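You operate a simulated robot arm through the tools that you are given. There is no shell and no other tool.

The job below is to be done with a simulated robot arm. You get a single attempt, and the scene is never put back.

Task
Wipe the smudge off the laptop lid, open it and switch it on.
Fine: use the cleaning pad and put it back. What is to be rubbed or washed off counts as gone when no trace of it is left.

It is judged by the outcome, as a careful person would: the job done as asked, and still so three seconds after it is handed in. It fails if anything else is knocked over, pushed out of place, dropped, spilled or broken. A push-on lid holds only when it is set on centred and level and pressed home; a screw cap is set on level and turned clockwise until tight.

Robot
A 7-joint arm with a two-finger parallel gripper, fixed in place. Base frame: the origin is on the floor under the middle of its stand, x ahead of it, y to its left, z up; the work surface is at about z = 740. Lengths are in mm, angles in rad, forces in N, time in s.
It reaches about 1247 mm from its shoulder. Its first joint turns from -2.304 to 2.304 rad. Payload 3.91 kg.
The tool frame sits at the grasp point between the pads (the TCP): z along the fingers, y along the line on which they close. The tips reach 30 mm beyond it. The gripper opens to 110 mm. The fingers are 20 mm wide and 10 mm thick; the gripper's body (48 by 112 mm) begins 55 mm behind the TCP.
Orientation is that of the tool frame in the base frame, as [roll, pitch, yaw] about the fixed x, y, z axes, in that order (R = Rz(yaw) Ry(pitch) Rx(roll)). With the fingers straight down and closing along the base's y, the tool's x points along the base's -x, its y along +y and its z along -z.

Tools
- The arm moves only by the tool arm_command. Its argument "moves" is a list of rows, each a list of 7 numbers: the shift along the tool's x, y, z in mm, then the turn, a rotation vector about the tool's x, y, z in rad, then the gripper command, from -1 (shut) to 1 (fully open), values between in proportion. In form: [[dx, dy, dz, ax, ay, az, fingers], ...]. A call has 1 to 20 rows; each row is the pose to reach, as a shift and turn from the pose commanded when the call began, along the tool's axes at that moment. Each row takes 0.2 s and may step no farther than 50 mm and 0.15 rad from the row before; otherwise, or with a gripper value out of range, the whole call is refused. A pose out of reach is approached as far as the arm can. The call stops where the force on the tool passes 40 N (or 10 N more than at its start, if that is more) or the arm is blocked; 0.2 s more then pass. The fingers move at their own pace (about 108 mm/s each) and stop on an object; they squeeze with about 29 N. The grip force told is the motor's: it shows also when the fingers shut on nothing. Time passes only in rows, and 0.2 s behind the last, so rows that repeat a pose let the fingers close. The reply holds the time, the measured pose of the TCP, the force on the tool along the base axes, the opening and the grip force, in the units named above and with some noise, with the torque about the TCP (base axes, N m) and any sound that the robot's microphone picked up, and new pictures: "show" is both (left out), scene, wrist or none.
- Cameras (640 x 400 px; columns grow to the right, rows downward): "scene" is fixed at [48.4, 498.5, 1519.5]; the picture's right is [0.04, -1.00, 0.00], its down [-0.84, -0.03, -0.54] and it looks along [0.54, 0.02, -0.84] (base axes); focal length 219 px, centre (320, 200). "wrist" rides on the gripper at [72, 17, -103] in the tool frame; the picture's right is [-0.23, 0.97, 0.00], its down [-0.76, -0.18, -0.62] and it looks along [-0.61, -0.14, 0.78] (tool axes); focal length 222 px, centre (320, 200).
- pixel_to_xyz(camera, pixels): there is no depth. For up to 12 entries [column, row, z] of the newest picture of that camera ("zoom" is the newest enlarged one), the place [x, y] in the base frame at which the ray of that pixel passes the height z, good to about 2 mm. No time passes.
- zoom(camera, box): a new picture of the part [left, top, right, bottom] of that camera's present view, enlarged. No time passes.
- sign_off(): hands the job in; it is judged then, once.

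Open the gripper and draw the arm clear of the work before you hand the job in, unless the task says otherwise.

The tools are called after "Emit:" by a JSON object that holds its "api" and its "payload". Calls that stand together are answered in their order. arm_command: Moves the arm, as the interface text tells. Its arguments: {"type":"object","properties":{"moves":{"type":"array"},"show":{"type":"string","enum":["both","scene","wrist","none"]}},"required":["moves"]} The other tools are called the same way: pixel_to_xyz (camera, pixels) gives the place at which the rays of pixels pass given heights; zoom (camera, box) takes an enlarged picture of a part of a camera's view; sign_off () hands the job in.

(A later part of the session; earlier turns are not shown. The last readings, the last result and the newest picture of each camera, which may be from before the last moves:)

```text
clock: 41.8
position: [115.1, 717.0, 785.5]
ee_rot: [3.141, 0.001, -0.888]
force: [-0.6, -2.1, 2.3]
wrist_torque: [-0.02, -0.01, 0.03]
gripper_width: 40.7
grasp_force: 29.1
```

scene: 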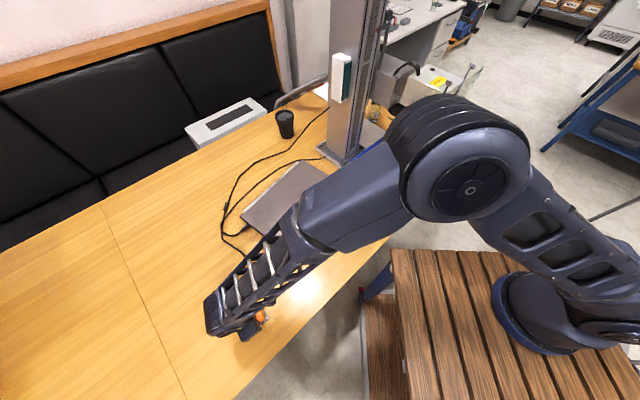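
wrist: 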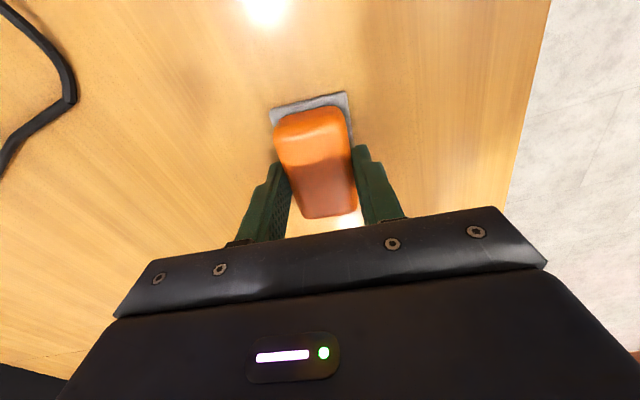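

Light contact (2 N). I release gradually, then lift straight up and check the pad's place.

Emit:
{"api": "arm_command", "payload": {"moves": [[0, 0, 0, 0, 0, 0, -0.2], [0, 0, 0, 0, 0, 0, -0.15], [0, 0, 0, 0, 0, 0, 0], [0, 0, 0, 0, 0, 0, 0.5], [0, 0, 0, 0, 0, 0, 1], [0, 0, 0, 0, 0, 0, 1], [0, 0, -25, 0, 0, 0, 1], [0, 0, -65, 0, 0, 0, 1], [0, 0, -100, 0, 0, 0, 1]]}}

Emit:
{"api": "zoom", "payload": {"camera": "wrist", "box": [256, 40, 384, 160]}}

```text
clock: 43.8
position: [115.1, 716.2, 885.7]
ee_rot: [3.138, 0.0, -0.889]
force: [0.8, 0.1, -1.3]
wrist_torque: [-0.02, 0.01, 0.05]
gripper_width: 109.9
grasp_force: 0.1
```

scene: 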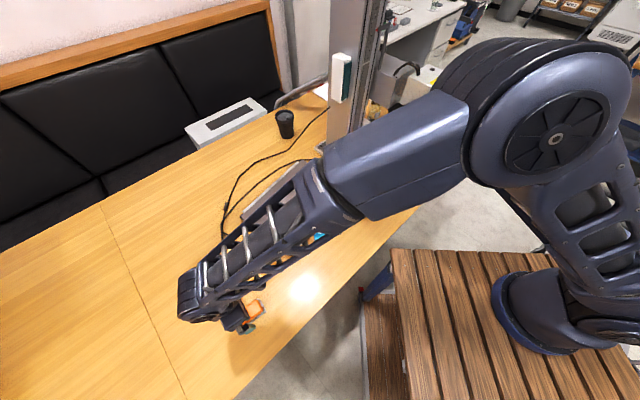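
wrist: 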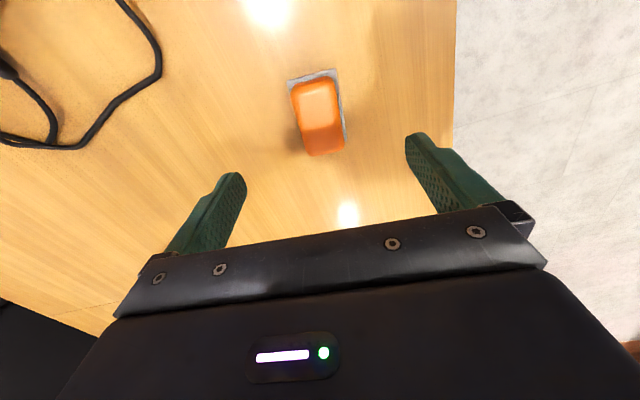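

```text
3.33 times, centred on (320, 100) of wrist
```

zoom: 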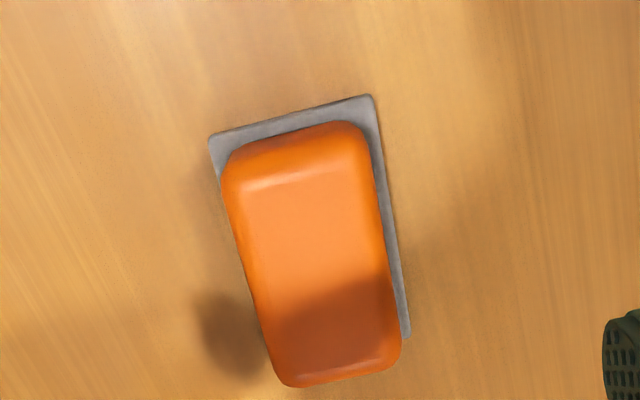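

The pad now sits at (318,115) between the fingers with the expected orientation; I verify the corners numerically.

Emit:
{"api": "pixel_to_xyz", "payload": {"camera": "zoom", "pixels": [[209, 138, 745], [371, 95, 745], [410, 335, 745]]}}

```text
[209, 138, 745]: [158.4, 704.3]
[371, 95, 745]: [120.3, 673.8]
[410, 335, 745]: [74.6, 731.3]
```

The pad's centre is (116.5,717.8), back at its original (115.5,718). Now I move in front of the laptop to inspect its front edge with the empty gripper.

Emit:
{"api": "arm_command", "payload": {"moves": [[40, -5, -14, 0, 0, 0.129, 1], [80, -10, -24, 0, 0, 0.258, 1], [119, -15, -24, 0, 0, 0.388, 1], [159, -20, -24, 0, 0, 0.517, 1], [199, -25, -24, 0, 0, 0.646, 1], [239, -30, -24, 0, 0, 0.775, 1], [279, -36, -24, 0, 0, 0.904, 1], [318, -41, -24, 0, 0, 1.034, 1], [358, -46, -14, 0, 0, 1.163, 1], [398, -51, -4, 0, 0, 1.292, 1]]}}

Emit:
{"api": "zoom", "payload": {"camera": "wrist", "box": [160, 80, 480, 240]}}

```text
clock: 46.0
position: [404.0, 439.2, 889.3]
ee_rot: [-3.141, 0.001, -2.182]
force: [-0.8, 0.5, 0.6]
wrist_torque: [-0.02, 0.03, 0.01]
gripper_width: 109.9
grasp_force: 0.1
```

scene: 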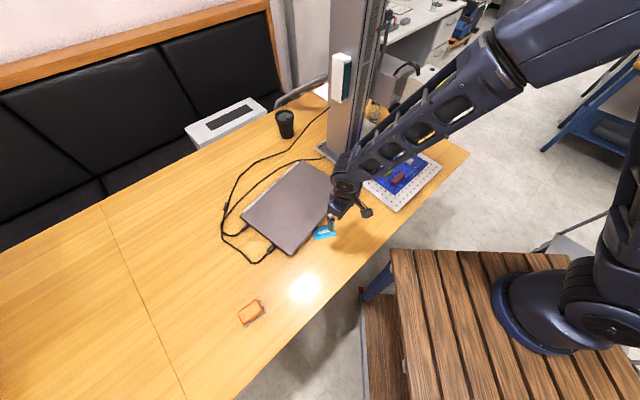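
wrist: 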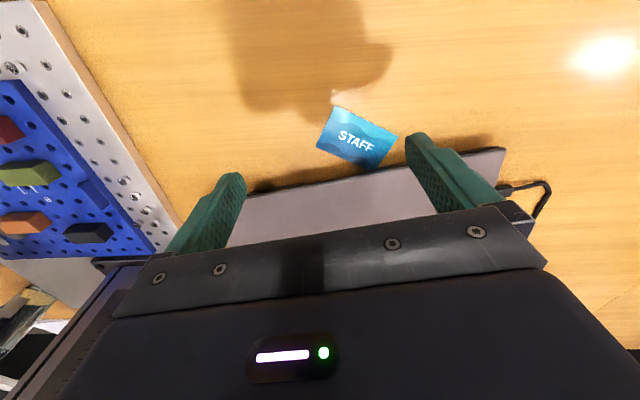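

```text
2.00 times, centred on (320, 160) of wrist
```

zoom: 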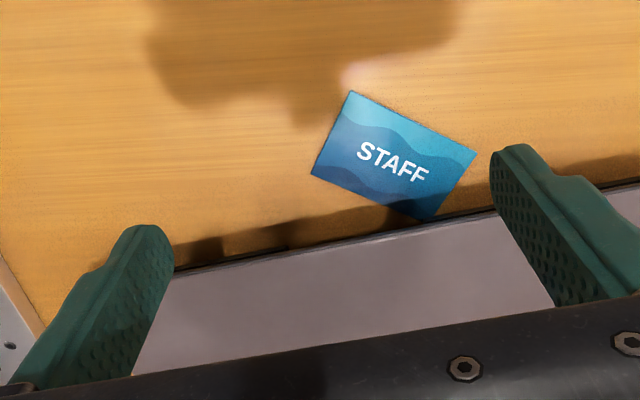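

The image shows the front edge of the lid at rows ~180–190 with a card "STAFF" just in front of it at (357,138). I tilt the gripper forward and move to the right part of the front edge (u≈+80 mm, away from the card) to look at the gap from a lower angle.

Emit:
{"api": "arm_command", "payload": {"moves": [[-8, -11, 5, 0, -0.13, 0, 1], [-16, -22, 15, 0, -0.26, 0, 1], [-24, -33, 30, 0, -0.4, 0, 1], [-32, -44, 45, 0, -0.53, 0, 1], [-40, -55, 60, 0, -0.67, 0, 1], [-48, -65, 74, 0, -0.8, 0, 1]]}}

Emit:
{"api": "zoom", "payload": {"camera": "wrist", "box": [200, 80, 440, 230]}}

```text
clock: 47.4
position: [486.9, 443.5, 817.3]
ee_rot: [-3.14, 0.804, -2.18]
force: [0.1, -0.4, 0.8]
wrist_torque: [-0.04, -0.03, 0.0]
gripper_width: 110.0
grasp_force: 0.1
```

scene: 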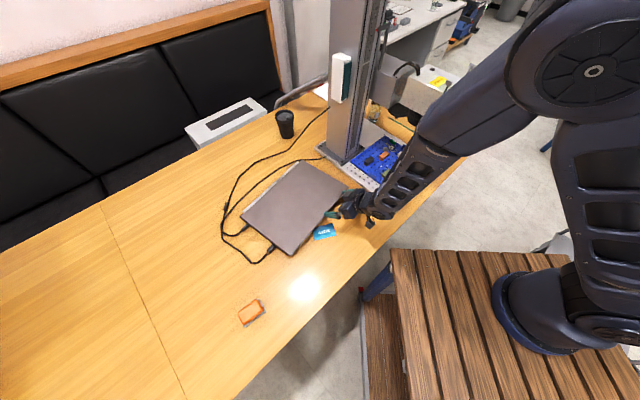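
wrist: 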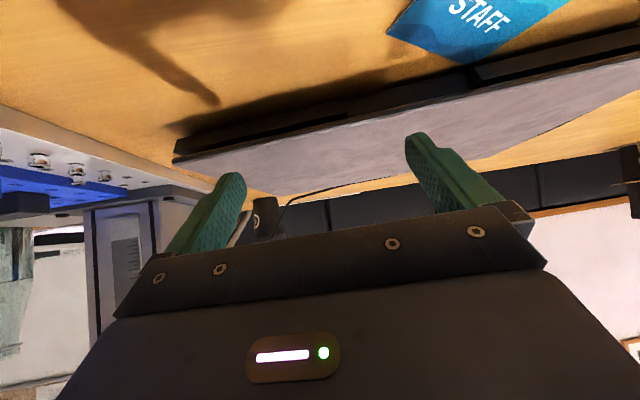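

```text
2.67 times, centred on (320, 155) of wrist
```

zoom: 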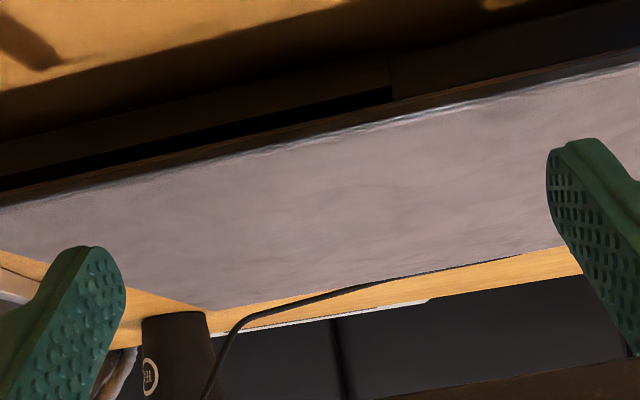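

The front face is visible (picture is upside-down): there's a dark gap/notch line beneath the lid ending at zoom (390,95). I zoom in on the front face.

Emit:
{"api": "zoom", "payload": {"camera": "wrist", "box": [160, 70, 352, 190]}}

Emit:
{"api": "zoom", "payload": {"camera": "wrist", "box": [330, 20, 640, 140]}}

```text
3.33 times, centred on (256, 130) of wrist
```

zoom: 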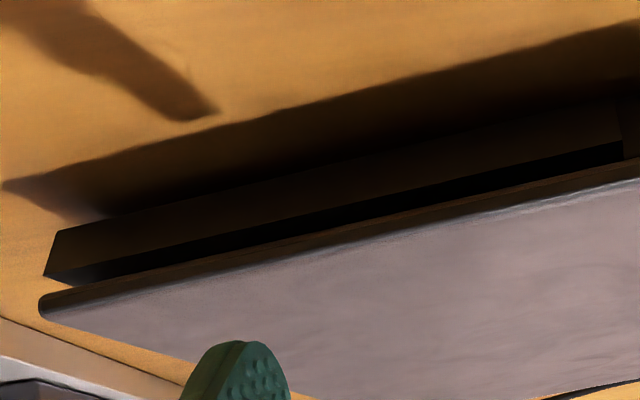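

```text
2.06 times, centred on (485, 80) of wrist
```

zoom: 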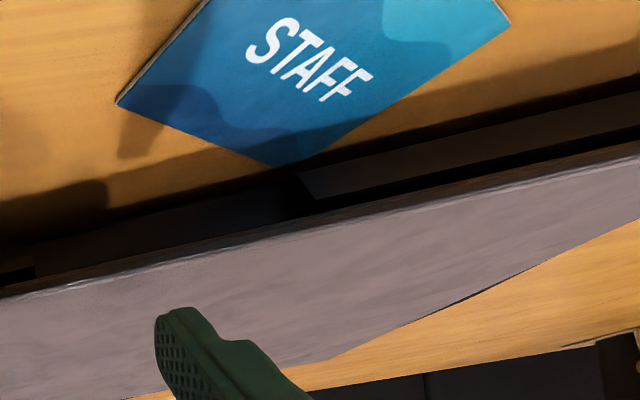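

There seems to be a finger notch in the middle of the base's front, between wrist columns ~347 and ~478, right behind the card. I measure those edges and lid rim points.

Emit:
{"api": "pixel_to_xyz", "payload": {"camera": "wrist", "pixels": [[347, 110, 750], [347, 110, 760], [480, 73, 750], [480, 73, 760], [172, 162, 768], [172, 152, 760], [174, 153, 755], [178, 140, 742], [300, 130, 770], [400, 105, 770]]}}

```text
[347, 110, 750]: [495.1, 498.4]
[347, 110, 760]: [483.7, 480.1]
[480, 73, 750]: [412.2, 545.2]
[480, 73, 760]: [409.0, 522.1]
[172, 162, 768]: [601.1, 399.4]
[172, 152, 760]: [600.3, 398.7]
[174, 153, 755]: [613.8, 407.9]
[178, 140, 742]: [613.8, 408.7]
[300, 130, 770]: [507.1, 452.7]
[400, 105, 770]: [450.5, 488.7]
```

The notch is ~90 mm wide, centred on the front edge at about (449,506). I move the camera back and lower in front of it to see the gap geometry, keeping the fingertips well above the card.

Emit:
{"api": "arm_command", "payload": {"moves": [[12, 12, 0, 0, 0, 0, 1], [25, 27, 0, 0, 0, 0, 1], [38, 40, 0, 0, 0, 0, 1], [44.5, 50, 0, 0, 0, 0, 1]]}}

Emit:
{"api": "zoom", "payload": {"camera": "wrist", "box": [220, 90, 420, 215]}}

```text
clock: 48.4
position: [427.2, 446.3, 784.1]
ee_rot: [3.141, 0.801, -2.181]
force: [-0.1, 0.2, -0.1]
wrist_torque: [0.01, 0.01, 0.01]
gripper_width: 110.0
grasp_force: 0.1
```

scene: 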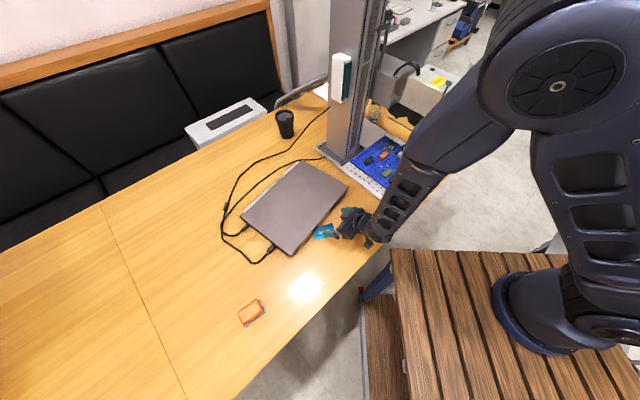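
wrist: 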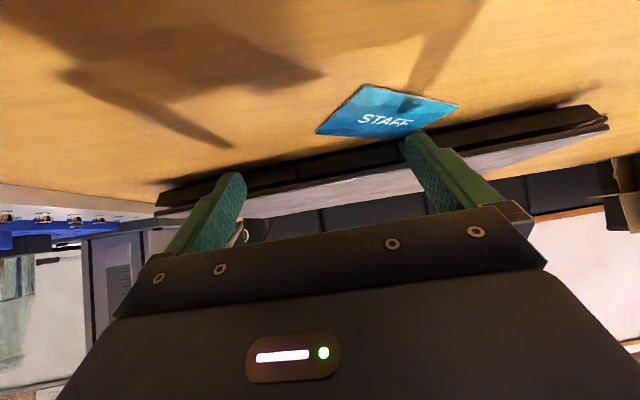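

```text
3.20 times, centred on (320, 152) of wrist
```

zoom: 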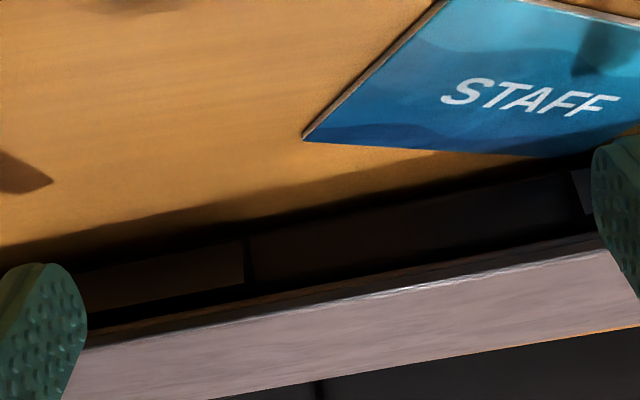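

I zoom tighter on the notch region and on the right end of the front for the thickness of base, gap and lid.

Emit:
{"api": "zoom", "payload": {"camera": "wrist", "box": [240, 135, 336, 195]}}

Emit:
{"api": "zoom", "payload": {"camera": "wrist", "box": [540, 90, 620, 150]}}

Emit:
{"api": "zoom", "payload": {"camera": "wrist", "box": [320, 120, 416, 180]}}

```text
6.67 times, centred on (288, 165) of wrist
```

zoom: 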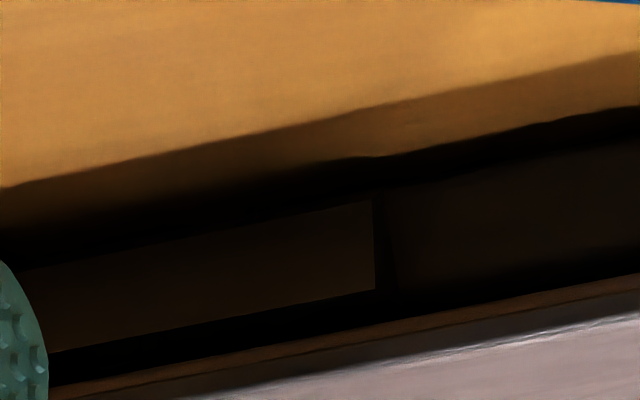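

```text
6.67 times, centred on (580, 120) of wrist
```

zoom: 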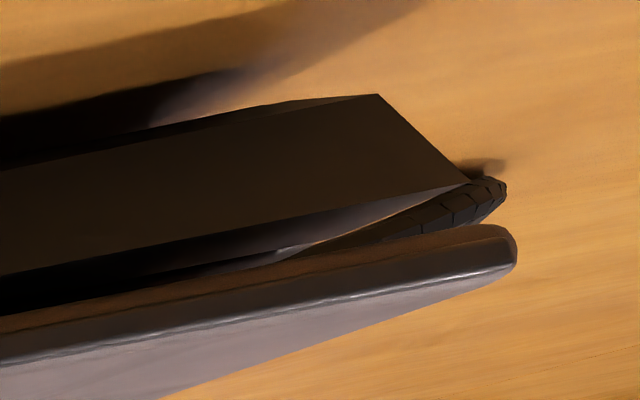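

```text
6.67 times, centred on (368, 150) of wrist
```

zoom: 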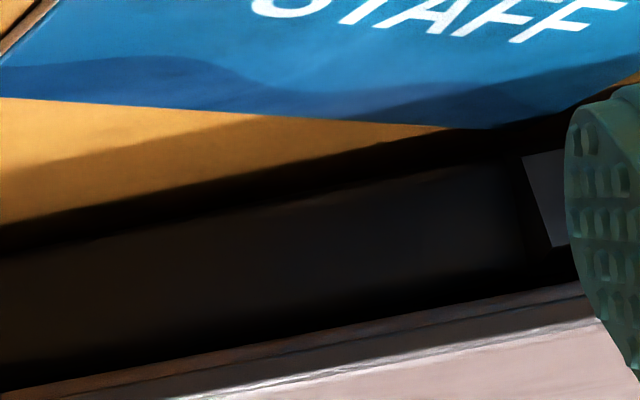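

The base front has a recess in the middle under an overhanging lid, with a thin gap elsewhere. Before choosing the lifting pose I measure the post's foot, the card and the table edge.

Emit:
{"api": "pixel_to_xyz", "payload": {"camera": "scene", "pixels": [[314, 147, 745], [342, 165, 745], [363, 146, 745], [314, 235, 740], [334, 238, 740], [336, 224, 740], [316, 226, 740], [365, 268, 740], [330, 310, 740], [285, 138, 742]]}}

Emit:
{"api": "zoom", "payload": {"camera": "wrist", "box": [130, 140, 290, 220]}}

```text
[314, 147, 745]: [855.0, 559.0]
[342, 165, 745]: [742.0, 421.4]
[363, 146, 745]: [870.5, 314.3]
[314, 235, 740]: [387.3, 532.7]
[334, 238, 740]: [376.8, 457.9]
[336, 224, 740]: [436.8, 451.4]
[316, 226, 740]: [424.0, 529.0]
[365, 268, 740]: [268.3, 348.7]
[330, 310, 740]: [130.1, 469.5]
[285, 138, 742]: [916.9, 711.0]
```

```text
4.00 times, centred on (210, 180) of wrist
```

zoom: 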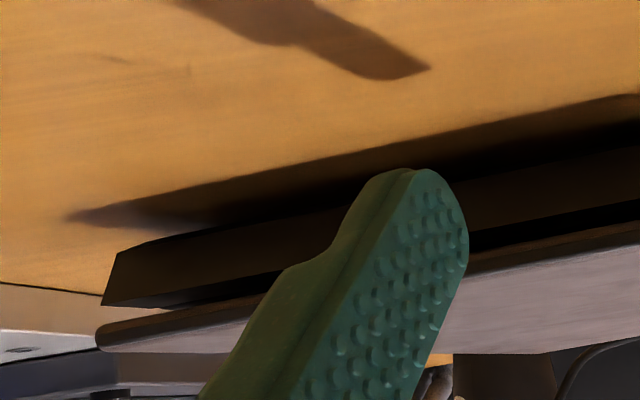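

The table edge and post leave room; the arm's base lies straight in front of the laptop. I'll use the lower finger rolled 90° (closing axis vertical) to hook under the lid in the notch at U≈+25, away from the card. First I back off, rise, and reduce the tilt to 25° below horizontal.

Emit:
{"api": "arm_command", "payload": {"moves": [[-10, 0, -35, 0, 0, 0, 1], [-29.6, 0, -70, 0, -0.1, 0, 1], [-29.6, 0, -70, 0, -0.22, 0, 1], [-29.6, 0, -70, 0, -0.34, 0, 1]], "show": "none"}}

```text
clock: 49.4
position: [409.6, 422.1, 854.5]
ee_rot: [-3.141, 1.14, -2.179]
force: [-0.5, 0.3, 0.2]
wrist_torque: [-0.02, 0.0, 0.0]
gripper_width: 109.9
grasp_force: 0.0
```

Tilt is now ~25° below horizontal at z=854. I roll +90° about the tool axis so the closing direction is vertical.

Emit:
{"api": "arm_command", "payload": {"moves": [[0, 0, 0, 0, 0, 0.143, 1], [0, 0, 0, 0, 0, 0.286, 1], [0, 0, 0, 0, 0, 0.428, 1], [0, 0, 0, 0, 0, 0.571, 1], [0, 0, 0, 0, 0, 0.714, 1], [0, 0, 0, 0, 0, 0.857, 1], [0, 0, 0, 0, 0, 1.0, 1], [0, 0, 0, 0, 0, 1.142, 1], [0, 0, 0, 0, 0, 1.285, 1], [0, 0, 0, 0, 0, 1.428, 1], [0, 0, 0, 0, 0, 1.571, 1]]}}

```text
clock: 51.8
position: [410.0, 420.9, 853.9]
ee_rot: [2.002, -0.001, 2.53]
force: [-0.4, -0.6, 0.4]
wrist_torque: [-0.02, -0.01, 0.02]
gripper_width: 109.9
grasp_force: 0.1
```

scene: 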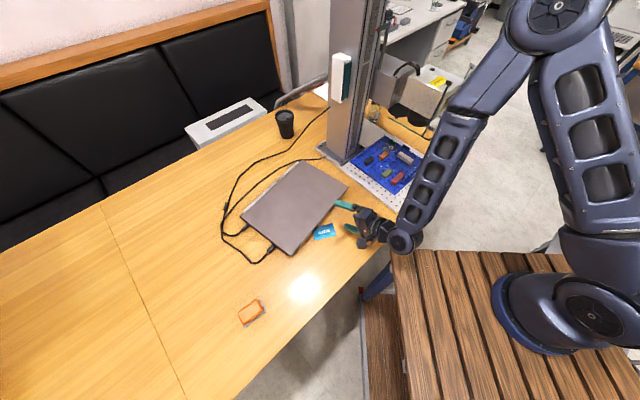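
wrist: 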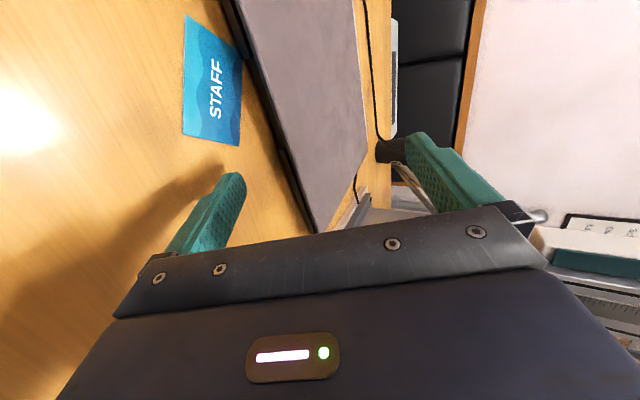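

The lower finger is now the left one in the wrist view. I move to the pre-insertion position: tip ~30 mm ahead of the lid's front edge with its upper face just below the lid underside level.

Emit:
{"api": "arm_command", "payload": {"moves": [[-3, -2, 25, 0, 0, 0, 1], [-6, -4.5, 48, 0, 0, 0, 1], [-8, -6.4, 66.8, 0, 0, 0, 1], [-8, -6.4, 66.8, 0, 0, 0, 1]]}}

Emit:
{"api": "zoom", "payload": {"camera": "wrist", "box": [160, 100, 352, 220]}}

Emit:
{"api": "zoom", "payload": {"camera": "scene", "box": [296, 185, 392, 245]}}

```text
clock: 52.8
position: [451.0, 464.3, 819.4]
ee_rot: [2.002, 0.001, 2.533]
force: [-0.1, 0.0, 0.0]
wrist_torque: [0.03, 0.02, 0.0]
gripper_width: 110.1
grasp_force: 0.0
```

scene: 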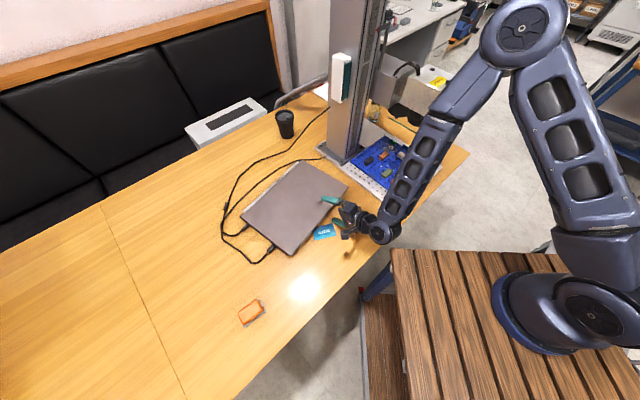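
wrist: 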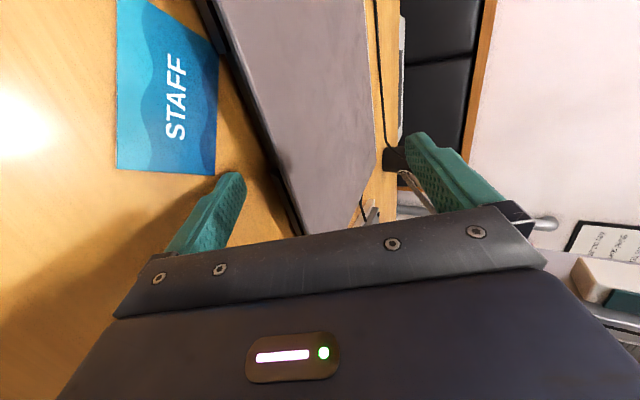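

```text
3.33 times, centred on (256, 160) of wrist
```

zoom: 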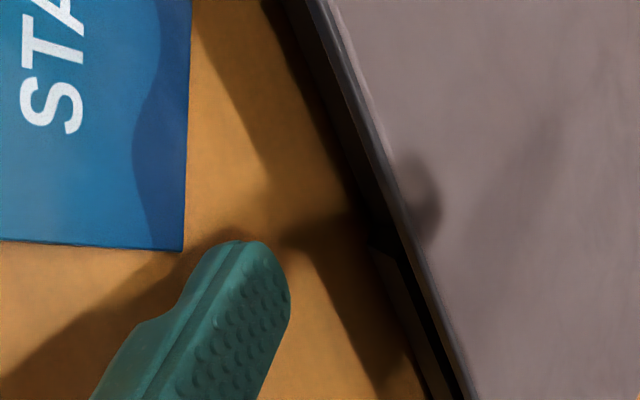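

```text
6.67 times, centred on (344, 215) of scene
```

zoom: 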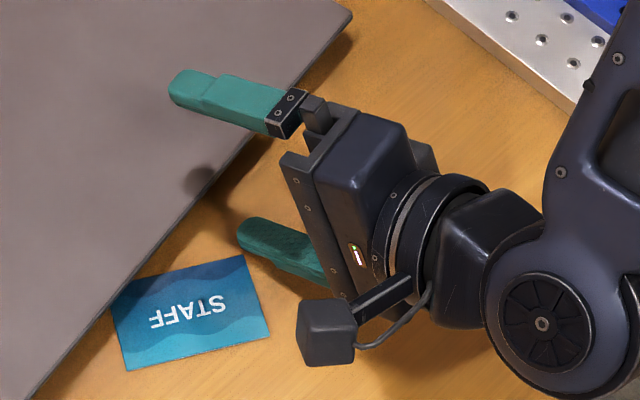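

The notch edge is visible at zoom (370,245), and my finger is lined up inside it. I advance 20 mm toward the lid, 2.5 mm lower, then check.

Emit:
{"api": "arm_command", "payload": {"moves": [[0, 2, 7, 0, 0, 0, 1], [0, 4, 13, 0, 0, 0, 1], [0, 6.1, 19.2, 0, 0, 0, 1]], "show": "wrist"}}

Emit:
{"api": "zoom", "payload": {"camera": "wrist", "box": [200, 120, 328, 200]}}

```text
clock: 53.6
position: [462.8, 480.1, 817.2]
ee_rot: [2.002, 0.001, 2.531]
force: [-0.3, 0.0, 0.1]
wrist_torque: [0.0, -0.03, -0.02]
gripper_width: 110.2
grasp_force: 0.1
```

wrist: 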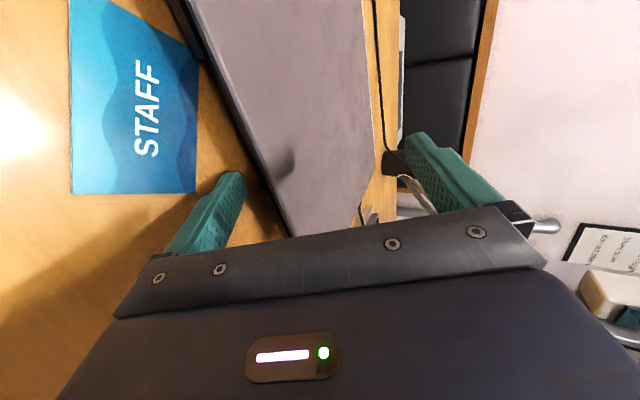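

```text
5.00 times, centred on (264, 160) of wrist
```

zoom: 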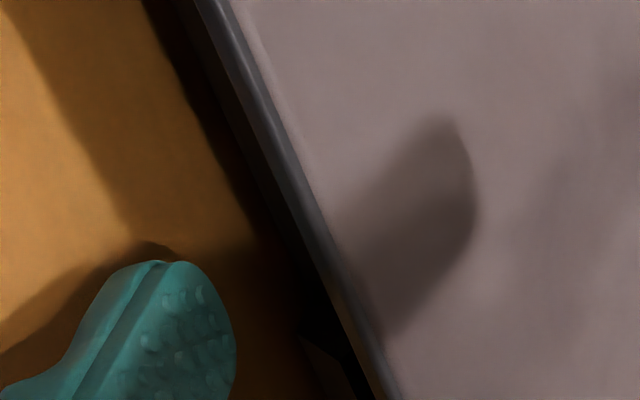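

The finger is approaching below the lid rim. I advance 9 mm more slowly and check force and picture.

Emit:
{"api": "arm_command", "payload": {"moves": [[0, 1.25, 2.7, 0, 0, 0, 1], [0, 2.5, 5.4, 0, 0, 0, 1], [0, 3.76, 8.2, 0, 0, 0, 1]], "show": "wrist"}}

Emit:
{"api": "zoom", "payload": {"camera": "wrist", "box": [200, 120, 328, 200]}}

```text
clock: 54.4
position: [466.6, 488.0, 818.9]
ee_rot: [2.001, -0.001, 2.533]
force: [-0.2, -0.1, 0.4]
wrist_torque: [-0.03, -0.03, 0.0]
gripper_width: 109.7
grasp_force: 0.0
```

wrist: 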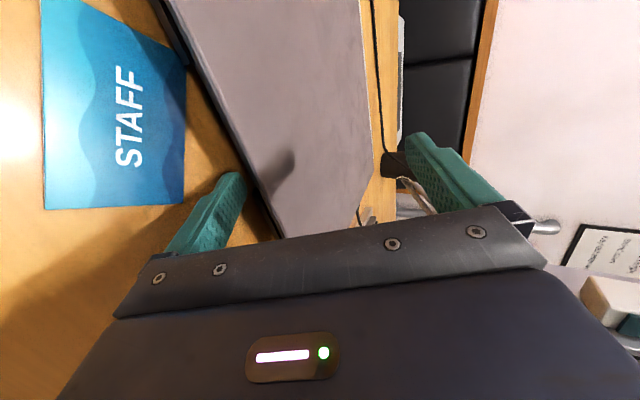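

```text
5.00 times, centred on (264, 160) of wrist
```

zoom: 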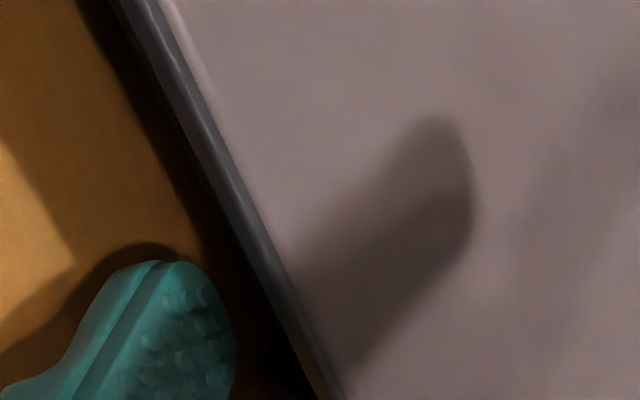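

Still free (0.4 N). I advance another 7 mm in small steps so the tip slips under the lid rim.

Emit:
{"api": "arm_command", "payload": {"moves": [[0, 0.84, 1.8, 0, 0, 0, 1], [0, 1.67, 3.6, 0, 0, 0, 1], [0, 2.3, 5.0, 0, 0, 0, 1], [0, 2.9, 6.4, 0, 0, 0, 1]], "show": "wrist"}}

Emit:
{"api": "zoom", "payload": {"camera": "wrist", "box": [200, 120, 328, 200]}}

```text
clock: 55.4
position: [472.3, 494.4, 817.9]
ee_rot: [2.001, 0.002, 2.533]
force: [-0.1, 0.7, 0.8]
wrist_torque: [0.01, -0.02, -0.01]
gripper_width: 109.5
grasp_force: 0.0
```

wrist: 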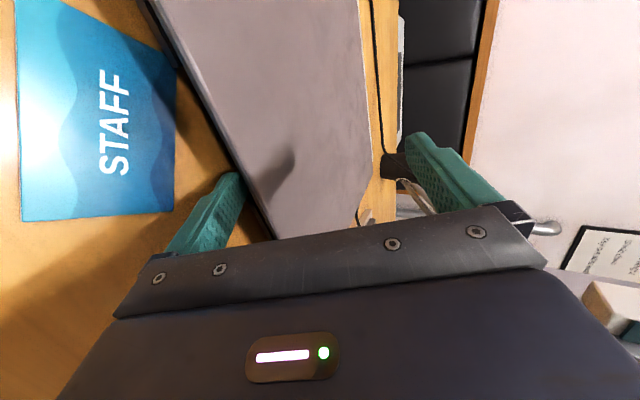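

```text
5.00 times, centred on (264, 160) of wrist
```

zoom: 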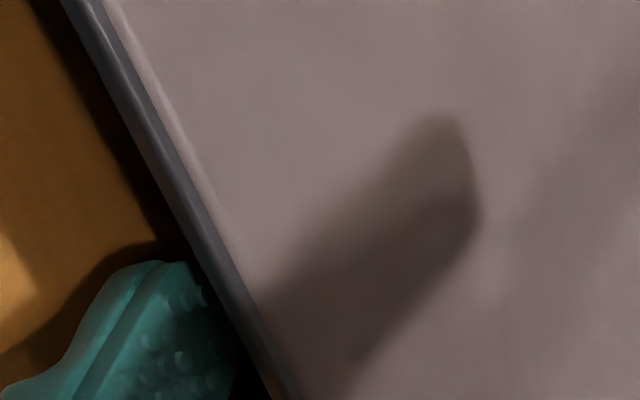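

The fingertip is now partly hidden under the lid rim with no contact. I push 3 mm deeper, carefully.

Emit:
{"api": "arm_command", "payload": {"moves": [[0, 0.6, 1.4, 0, 0, 0, 1], [0, 1.25, 2.7, 0, 0, 0, 1]], "show": "none"}}

```text
clock: 56.0
position: [474.1, 496.9, 817.6]
ee_rot: [2.003, -0.001, 2.532]
force: [0.3, -0.7, 0.1]
wrist_torque: [0.0, -0.03, -0.01]
gripper_width: 110.2
grasp_force: 0.0
```

Still free. One more 2 mm step in, watching for contact with the recess wall.

Emit:
{"api": "arm_command", "payload": {"moves": [[0, 0.42, 0.9, 0, 0, 0, 1], [0, 0.84, 1.8, 0, 0, 0, 1]], "show": "wrist"}}

Emit:
{"api": "zoom", "payload": {"camera": "wrist", "box": [200, 120, 328, 200]}}

```text
clock: 56.6
position: [474.5, 498.2, 818.6]
ee_rot: [2.002, 0.002, 2.532]
force: [0.3, -0.3, 0.0]
wrist_torque: [-0.02, -0.02, 0.02]
gripper_width: 110.2
grasp_force: 0.1
```

wrist: 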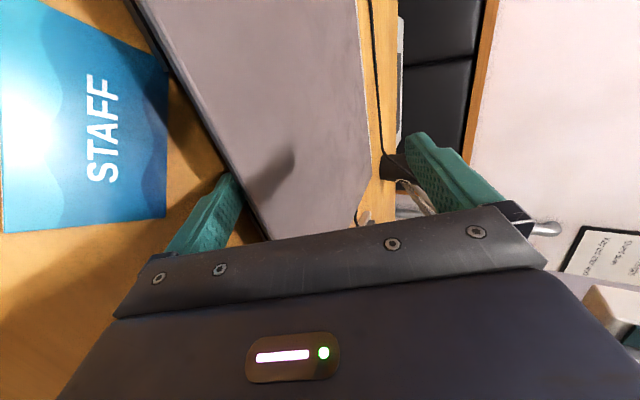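

```text
5.00 times, centred on (264, 160) of wrist
```

zoom: 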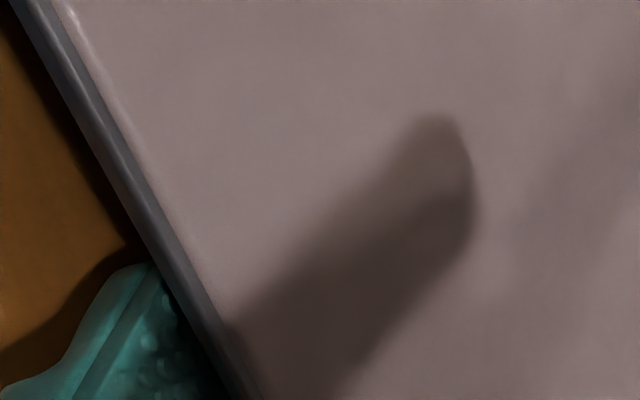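

The tip is well under the lid. I now raise slowly by 5 mm to feel the lid's resistance.

Emit:
{"api": "arm_command", "payload": {"moves": [[0, 1.8, -0.8, 0, 0, 0, 1], [0, 3.2, -1.5, 0, 0, 0, 1], [0, 4.5, -2.1, 0, 0, 0, 1]], "show": "none"}}

```text
clock: 57.4
position: [473.6, 498.2, 822.2]
ee_rot: [2.0, 0.001, 2.532]
force: [-0.1, -2.1, -2.9]
wrist_torque: [-0.12, -0.01, 0.01]
gripper_width: 109.7
grasp_force: 0.0
```

Contact with the lid underside at ~3 N. I lift along the hinge arc (radius ≈250 mm) to about 15° in small steps.

Emit:
{"api": "arm_command", "payload": {"moves": [[0, 8.0, -3.5, 0, 0, 0, 1], [0, 16.1, -6.7, 0, 0, 0, 1], [0, 24.4, -9.7, 0, 0, 0, 1], [0, 32.6, -12.4, 0, 0, 0, 1], [0, 41.1, -14.7, 0, 0, 0, 1], [0, 49.5, -16.7, 0, 0, 0, 1], [0, 56, -18.1, 0, 0, 0, 1], [0, 62.3, -19.3, 0, 0, 0, 1]]}}

Emit:
{"api": "zoom", "payload": {"camera": "scene", "box": [224, 140, 400, 260]}}

```text
clock: 59.2
position: [479.3, 505.2, 887.6]
ee_rot: [2.001, 0.0, 2.53]
force: [0.3, -2.7, -1.8]
wrist_torque: [-0.14, -0.03, 0.06]
gripper_width: 110.0
grasp_force: 0.0
```

scene: 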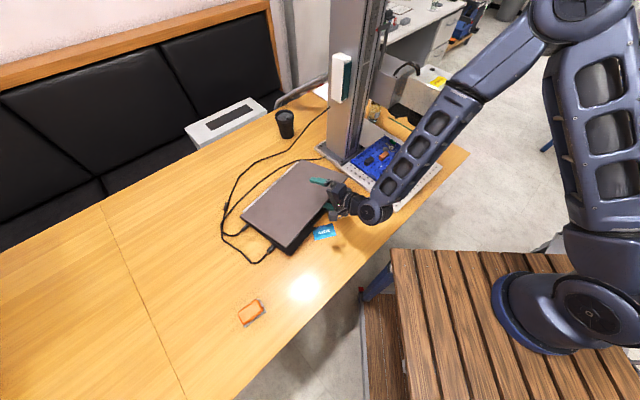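
wrist: 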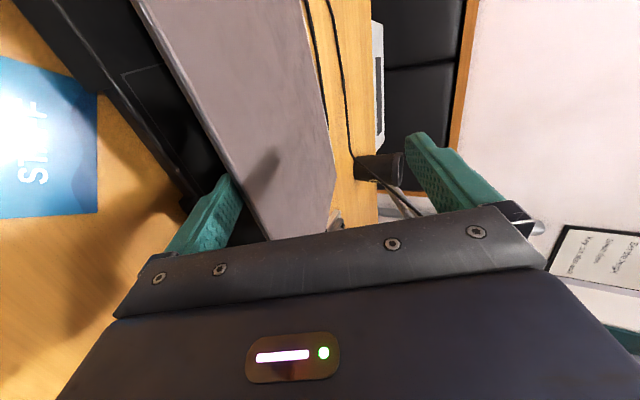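

```text
3.33 times, centred on (312, 200) of scene
```

zoom: 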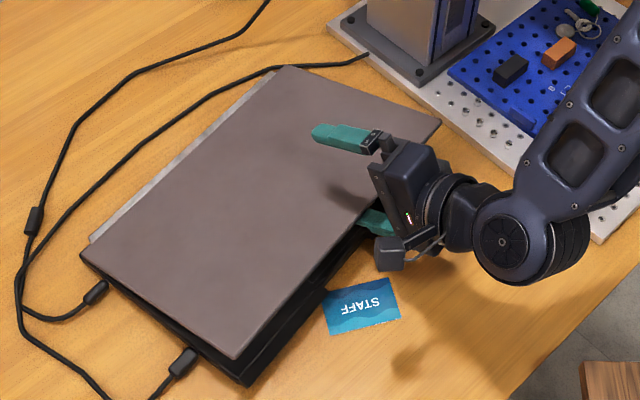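

The lid is opening smoothly with ~3 N and the base stays put. I continue the arc to ~45° while pitching the finger up by 20° to stay well engaged.

Emit:
{"api": "arm_command", "payload": {"moves": [[0, 9.7, -2.9, -0.026, 0, 0, 1], [0, 19.4, -5.4, -0.052, 0, 0, 1], [0, 29.8, -7.5, -0.078, 0, 0, 1], [0, 40.1, -9.1, -0.105, 0, 0, 1], [0, 50.4, -10.1, -0.131, 0, 0, 1], [0, 60.6, -10.7, -0.157, 0, 0, 1], [0, 70.8, -10.8, -0.183, 0, 0, 1], [0, 80.9, -10.5, -0.209, 0, 0, 1], [0, 90.6, -10.0, -0.244, 0, 0, 1], [0, 100.1, -9.1, -0.279, 0, 0, 1], [0, 109.4, -7.7, -0.314, 0, 0, 1], [0, 118.6, -5.8, -0.349, 0, 0, 1]]}}

Emit:
{"api": "zoom", "payload": {"camera": "scene", "box": [224, 140, 400, 260]}}

```text
clock: 61.8
position: [505.1, 541.9, 997.0]
ee_rot: [1.651, -0.001, 2.534]
force: [-3.7, -0.5, -2.8]
wrist_torque: [-0.09, 0.24, 0.02]
gripper_width: 109.8
grasp_force: 0.0
```

scene: 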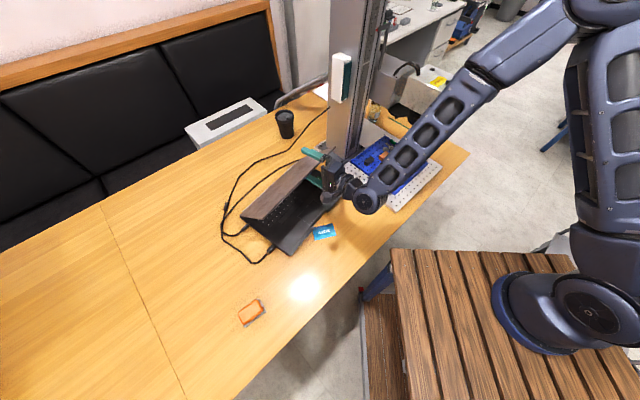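
wrist: 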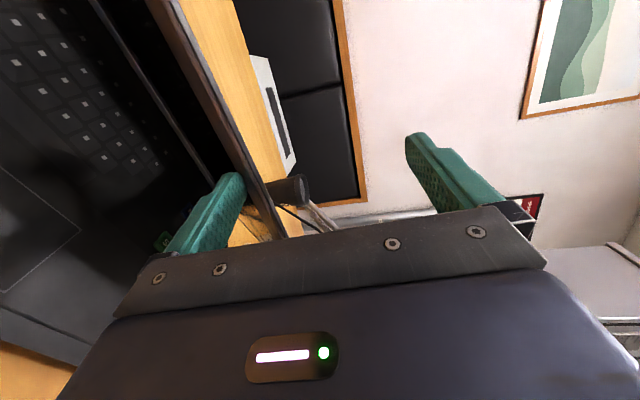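

```text
3.33 times, centred on (312, 200) of scene
```

zoom: 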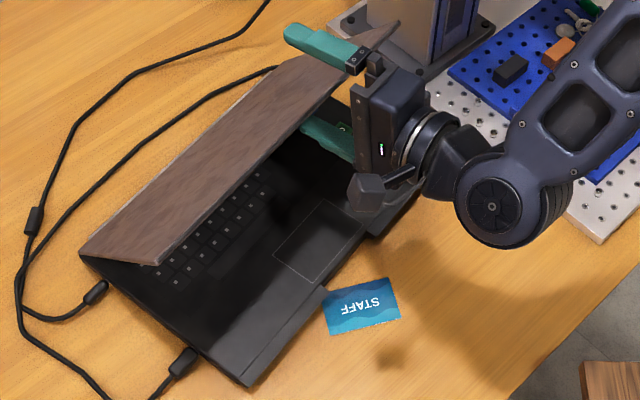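

The lid is now at ~47°, resting on the fingertip (forces ~4 N); the keyboard is visible. I keep the orientation and push on along the arc with the fingertip to ~87°.

Emit:
{"api": "arm_command", "payload": {"moves": [[0, 7.6, 7.4, 0, 0, 0, 1], [0, 15, 15.1, 0, 0, 0, 1], [0, 21.8, 22.9, 0, 0, 0, 1], [0, 28.4, 30.9, 0, 0, 0, 1], [0, 34.5, 39.4, 0, 0, 0, 1], [0, 40.4, 48, 0, 0, 0, 1], [0, 45.8, 57, 0, 0, 0, 1], [0, 50.9, 66.1, 0, 0, 0, 1], [0, 55.5, 75.4, 0, 0, 0, 1], [0, 59.7, 84.9, 0, 0, 0, 1], [0, 63.5, 94.6, 0, 0, 0, 1], [0, 66.9, 104.5, 0, 0, 0, 1], [0, 69.8, 114.5, 0, 0, 0, 1], [0, 72.3, 124.6, 0, 0, 0, 1], [0, 74.3, 134.9, 0, 0, 0, 1], [0, 76, 145.2, 0, 0, 0, 1]]}}

Emit:
{"api": "zoom", "payload": {"camera": "scene", "box": [224, 140, 400, 260]}}

```text
clock: 65.2
position: [592.5, 665.5, 1060.4]
ee_rot: [1.653, 0.001, 2.533]
force: [-0.2, -0.6, 0.8]
wrist_torque: [-0.03, 0.0, -0.01]
gripper_width: 109.9
grasp_force: 0.1
```

scene: 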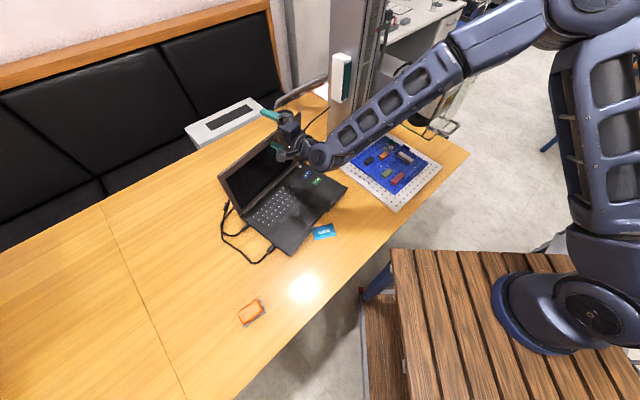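
wrist: 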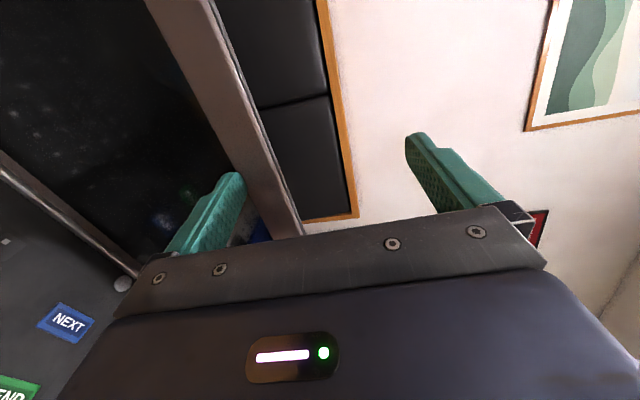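

```text
3.33 times, centred on (312, 200) of scene
```

zoom: 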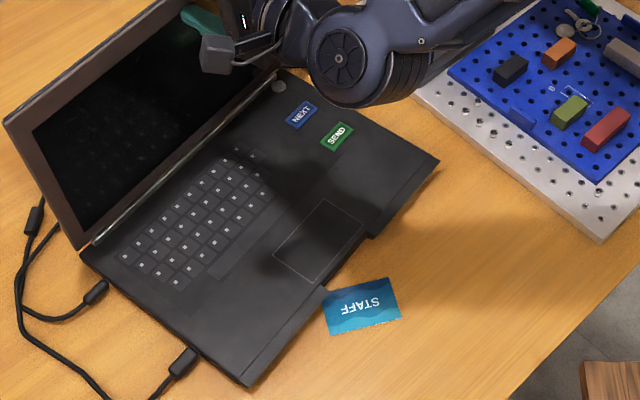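

The laptop is open about upright; the deck shows a round power button near the hinge at zoom (278,87), plus NEXT and SEND keys I must not touch. I measure the lid's top corner and the button positions.

Emit:
{"api": "pixel_to_xyz", "payload": {"camera": "zoom", "pixels": [[5, 122, 1015], [5, 122, 1005], [278, 87, 760], [278, 87, 757], [300, 115, 757], [336, 134, 757], [90, 245, 757], [290, 72, 757]]}}

Emit:
{"api": "zoom", "payload": {"camera": "scene", "box": [276, 150, 340, 190]}}

```text
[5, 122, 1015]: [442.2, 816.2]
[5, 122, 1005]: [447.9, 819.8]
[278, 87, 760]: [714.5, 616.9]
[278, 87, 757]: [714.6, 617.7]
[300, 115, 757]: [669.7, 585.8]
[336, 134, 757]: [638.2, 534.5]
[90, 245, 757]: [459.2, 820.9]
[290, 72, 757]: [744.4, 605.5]
```

```text
10.00 times, centred on (308, 170) of scene
```

zoom: 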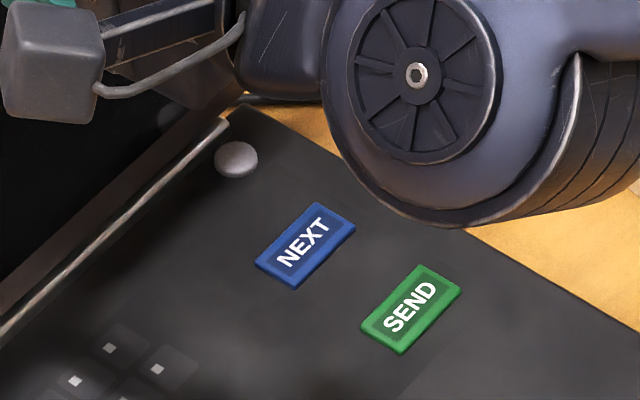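

Lid is at ~88° and holds by friction. I push a little further, checking the force for any hinge stop.

Emit:
{"api": "arm_command", "payload": {"moves": [[0, 1, 10.4, 0, 0, 0, 1], [0, 1.9, 20.7, 0, 0, 0, 1], [0, 1.9, 31, 0, 0, 0, 1], [0, 1.8, 41.6, 0, 0, 0, 1]]}}

```text
clock: 66.2
position: [615.8, 699.8, 1058.1]
ee_rot: [1.652, -0.002, 2.533]
force: [-0.5, -0.6, 0.4]
wrist_torque: [-0.01, -0.01, 0.0]
gripper_width: 110.0
grasp_force: 0.0
```

scene: 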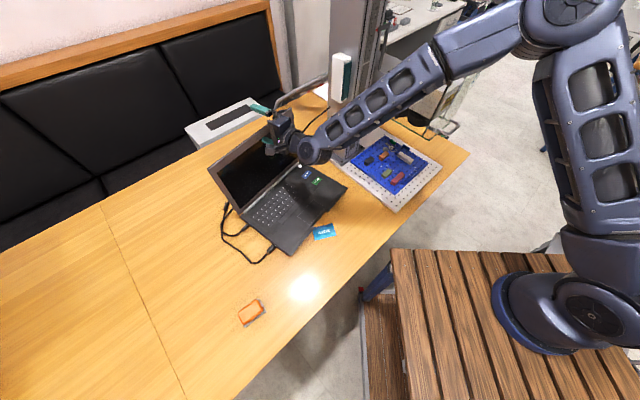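
wrist: 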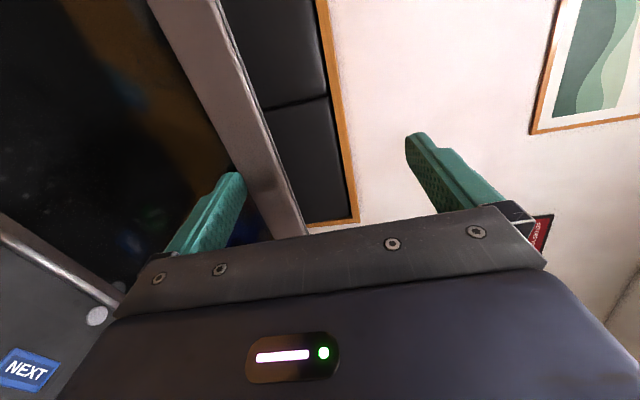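

Lid moves freely to ~98°. I push about 9° more.

Emit:
{"api": "arm_command", "payload": {"moves": [[0, -1, 10, 0, 0, 0, 1], [0, -1.7, 20.8, 0, 0, 0, 1], [0, -3.3, 30, 0, 0, 0, 1], [0, -5.0, 38, 0, 0, 0, 1]]}}

```text
clock: 67.2
position: [636.0, 730.2, 1052.9]
ee_rot: [1.652, 0.0, 2.532]
force: [-1.2, 0.1, 0.6]
wrist_torque: [0.0, 0.04, -0.02]
gripper_width: 110.0
grasp_force: 0.0
```

scene: 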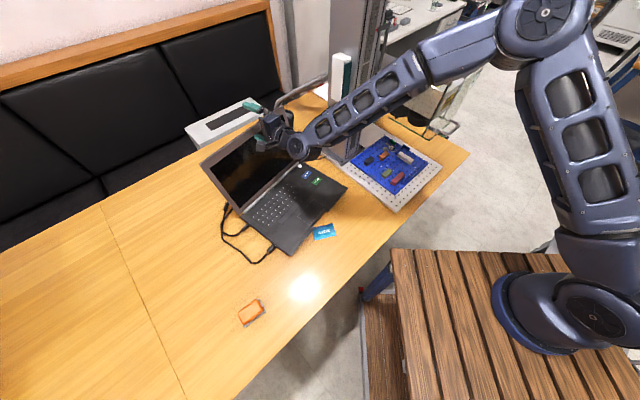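
wrist: 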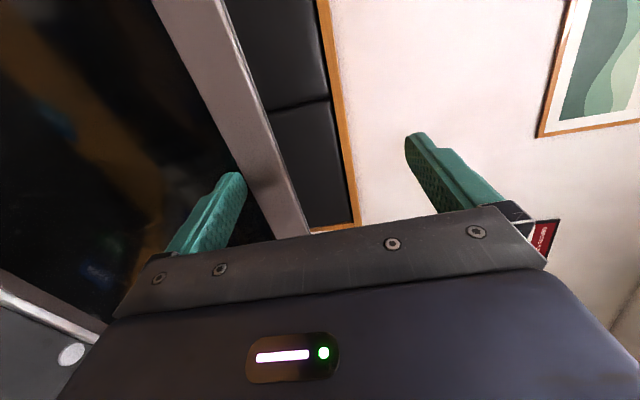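

The lid stands at ~107° with no load on the finger. I retreat straight back toward the robot, rise a little, and roll the gripper back.

Emit:
{"api": "arm_command", "payload": {"moves": [[0, 0, -20, 0, 0, 0, 1], [0, 0, -60, 0, 0, 0, 1], [0, 5, -105, 0, 0, 0, 1], [0, 15, -150, 0, 0, -0.14, 1], [0, 25, -180, 0, 0, -0.28, 1], [0, 35, -190, 0, 0, -0.42, 0.6], [0, 40, -190, 0, 0, -0.56, 0.2], [0, 40, -190, 0, 0, -0.7, -0.2], [0, 40, -190, 0, 0, -0.84, -0.6], [0, 40, -190, 0, 0, -0.98, -1], [0, 40, -190, 0, 0, -1.12, -1], [0, 40, -190, 0, 0, -1.26, -1], [0, 40, -190, 0, 0, -1.4, -1], [0, 40, -190, 0, 0, -1.5, -1], [0, 40, -190, 0, 0, -1.571, -1]]}}

Emit:
{"api": "zoom", "payload": {"camera": "scene", "box": [276, 150, 340, 190]}}

```text
clock: 70.4
position: [528.8, 577.7, 1107.2]
ee_rot: [-3.121, 1.489, -2.16]
force: [-0.9, 0.3, -0.4]
wrist_torque: [-0.02, -0.01, 0.01]
gripper_width: 0.0
grasp_force: 28.9
```

scene: 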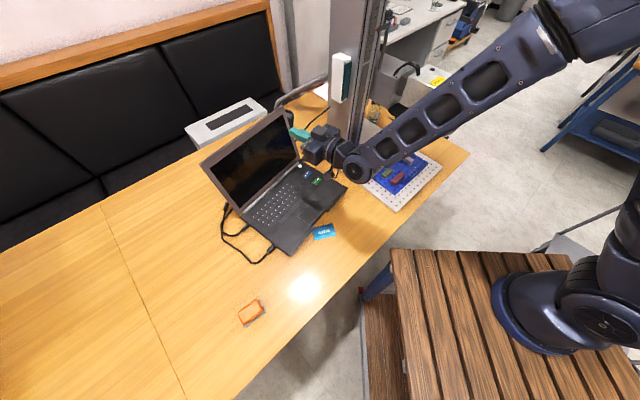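
wrist: 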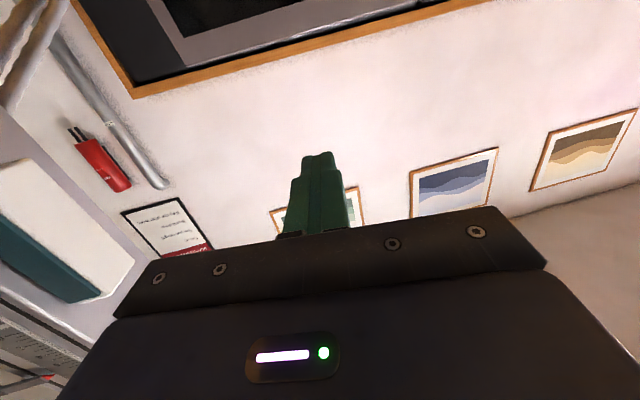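

```text
10.00 times, centred on (308, 170) of scene
```

zoom: 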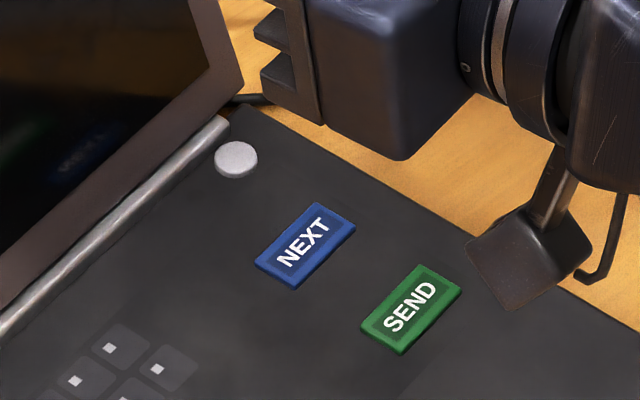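

The lid holds and the power button is clear at zoom (236,158). I measure it, the hinge bar and the NEXT key.

Emit:
{"api": "pixel_to_xyz", "payload": {"camera": "zoom", "pixels": [[236, 156, 762], [236, 156, 758], [214, 158, 760], [258, 156, 760], [236, 140, 760], [236, 175, 757], [228, 122, 760], [0, 340, 760], [305, 245, 758], [320, 205, 758], [265, 268, 758]]}}

```text
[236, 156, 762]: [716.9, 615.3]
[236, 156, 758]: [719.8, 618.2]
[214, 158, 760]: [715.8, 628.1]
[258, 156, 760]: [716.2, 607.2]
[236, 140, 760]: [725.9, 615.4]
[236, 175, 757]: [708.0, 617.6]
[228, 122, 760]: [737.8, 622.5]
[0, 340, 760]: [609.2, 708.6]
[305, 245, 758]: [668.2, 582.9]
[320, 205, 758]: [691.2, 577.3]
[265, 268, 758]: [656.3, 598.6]
```

Button centre ≈(717,617,~760), diameter ~20 mm, 14 mm from the hinge bar. I tilt the closed gripper down to 20° off vertical in place before moving over it.

Emit:
{"api": "arm_command", "payload": {"moves": [[0, 0, 0, 0, 0.143, 0, -1], [0, 0, 0, 0, 0.286, 0, -1], [0, 0, 0, 0, 0.428, 0, -1], [0, 0, 0, 0, 0.571, 0, -1], [0, 0, 0, 0, 0.714, 0, -1], [0, 0, 0, 0, 0.857, 0, -1], [0, 0, 0, 0, 1.0, 0, -1], [0, 0, 0, 0, 1.14, 0, -1]], "show": "wrist"}}

```text
clock: 72.2
position: [528.4, 576.9, 1108.2]
ee_rot: [-3.141, 0.348, -2.179]
force: [-0.8, -0.4, -0.1]
wrist_torque: [-0.02, -0.03, -0.02]
gripper_width: 0.0
grasp_force: 28.8
```

wrist: 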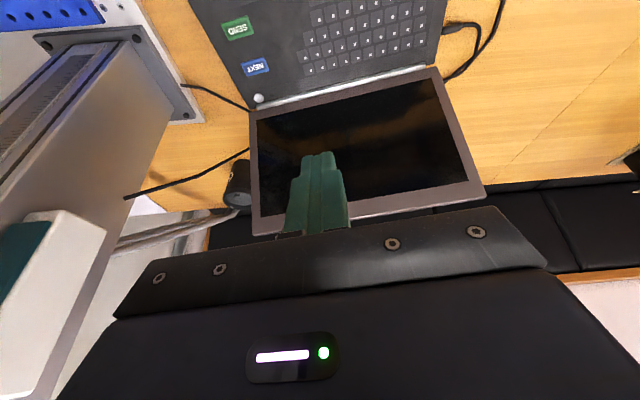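

The wrist view shows the whole open laptop; power button at (259,98). I cross-check its position from this view.

Emit:
{"api": "zoom", "payload": {"camera": "wrist", "box": [210, 60, 306, 120]}}

Emit:
{"api": "pixel_to_xyz", "payload": {"camera": "wrist", "pixels": [[259, 98, 758], [259, 98, 762], [255, 67, 758]]}}

```text
6.67 times, centred on (258, 90) of wrist
```

zoom: 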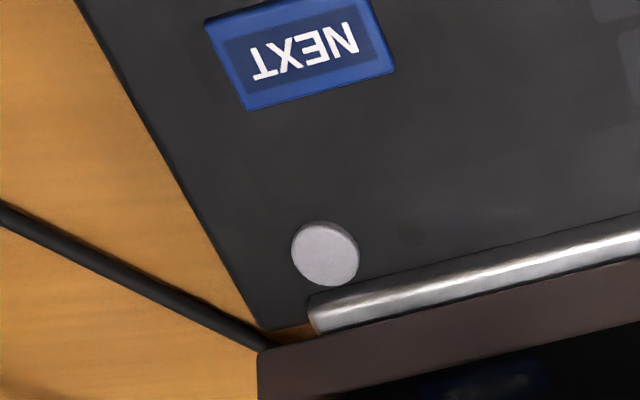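

```text
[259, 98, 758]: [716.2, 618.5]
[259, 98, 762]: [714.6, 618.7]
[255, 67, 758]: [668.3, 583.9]
```

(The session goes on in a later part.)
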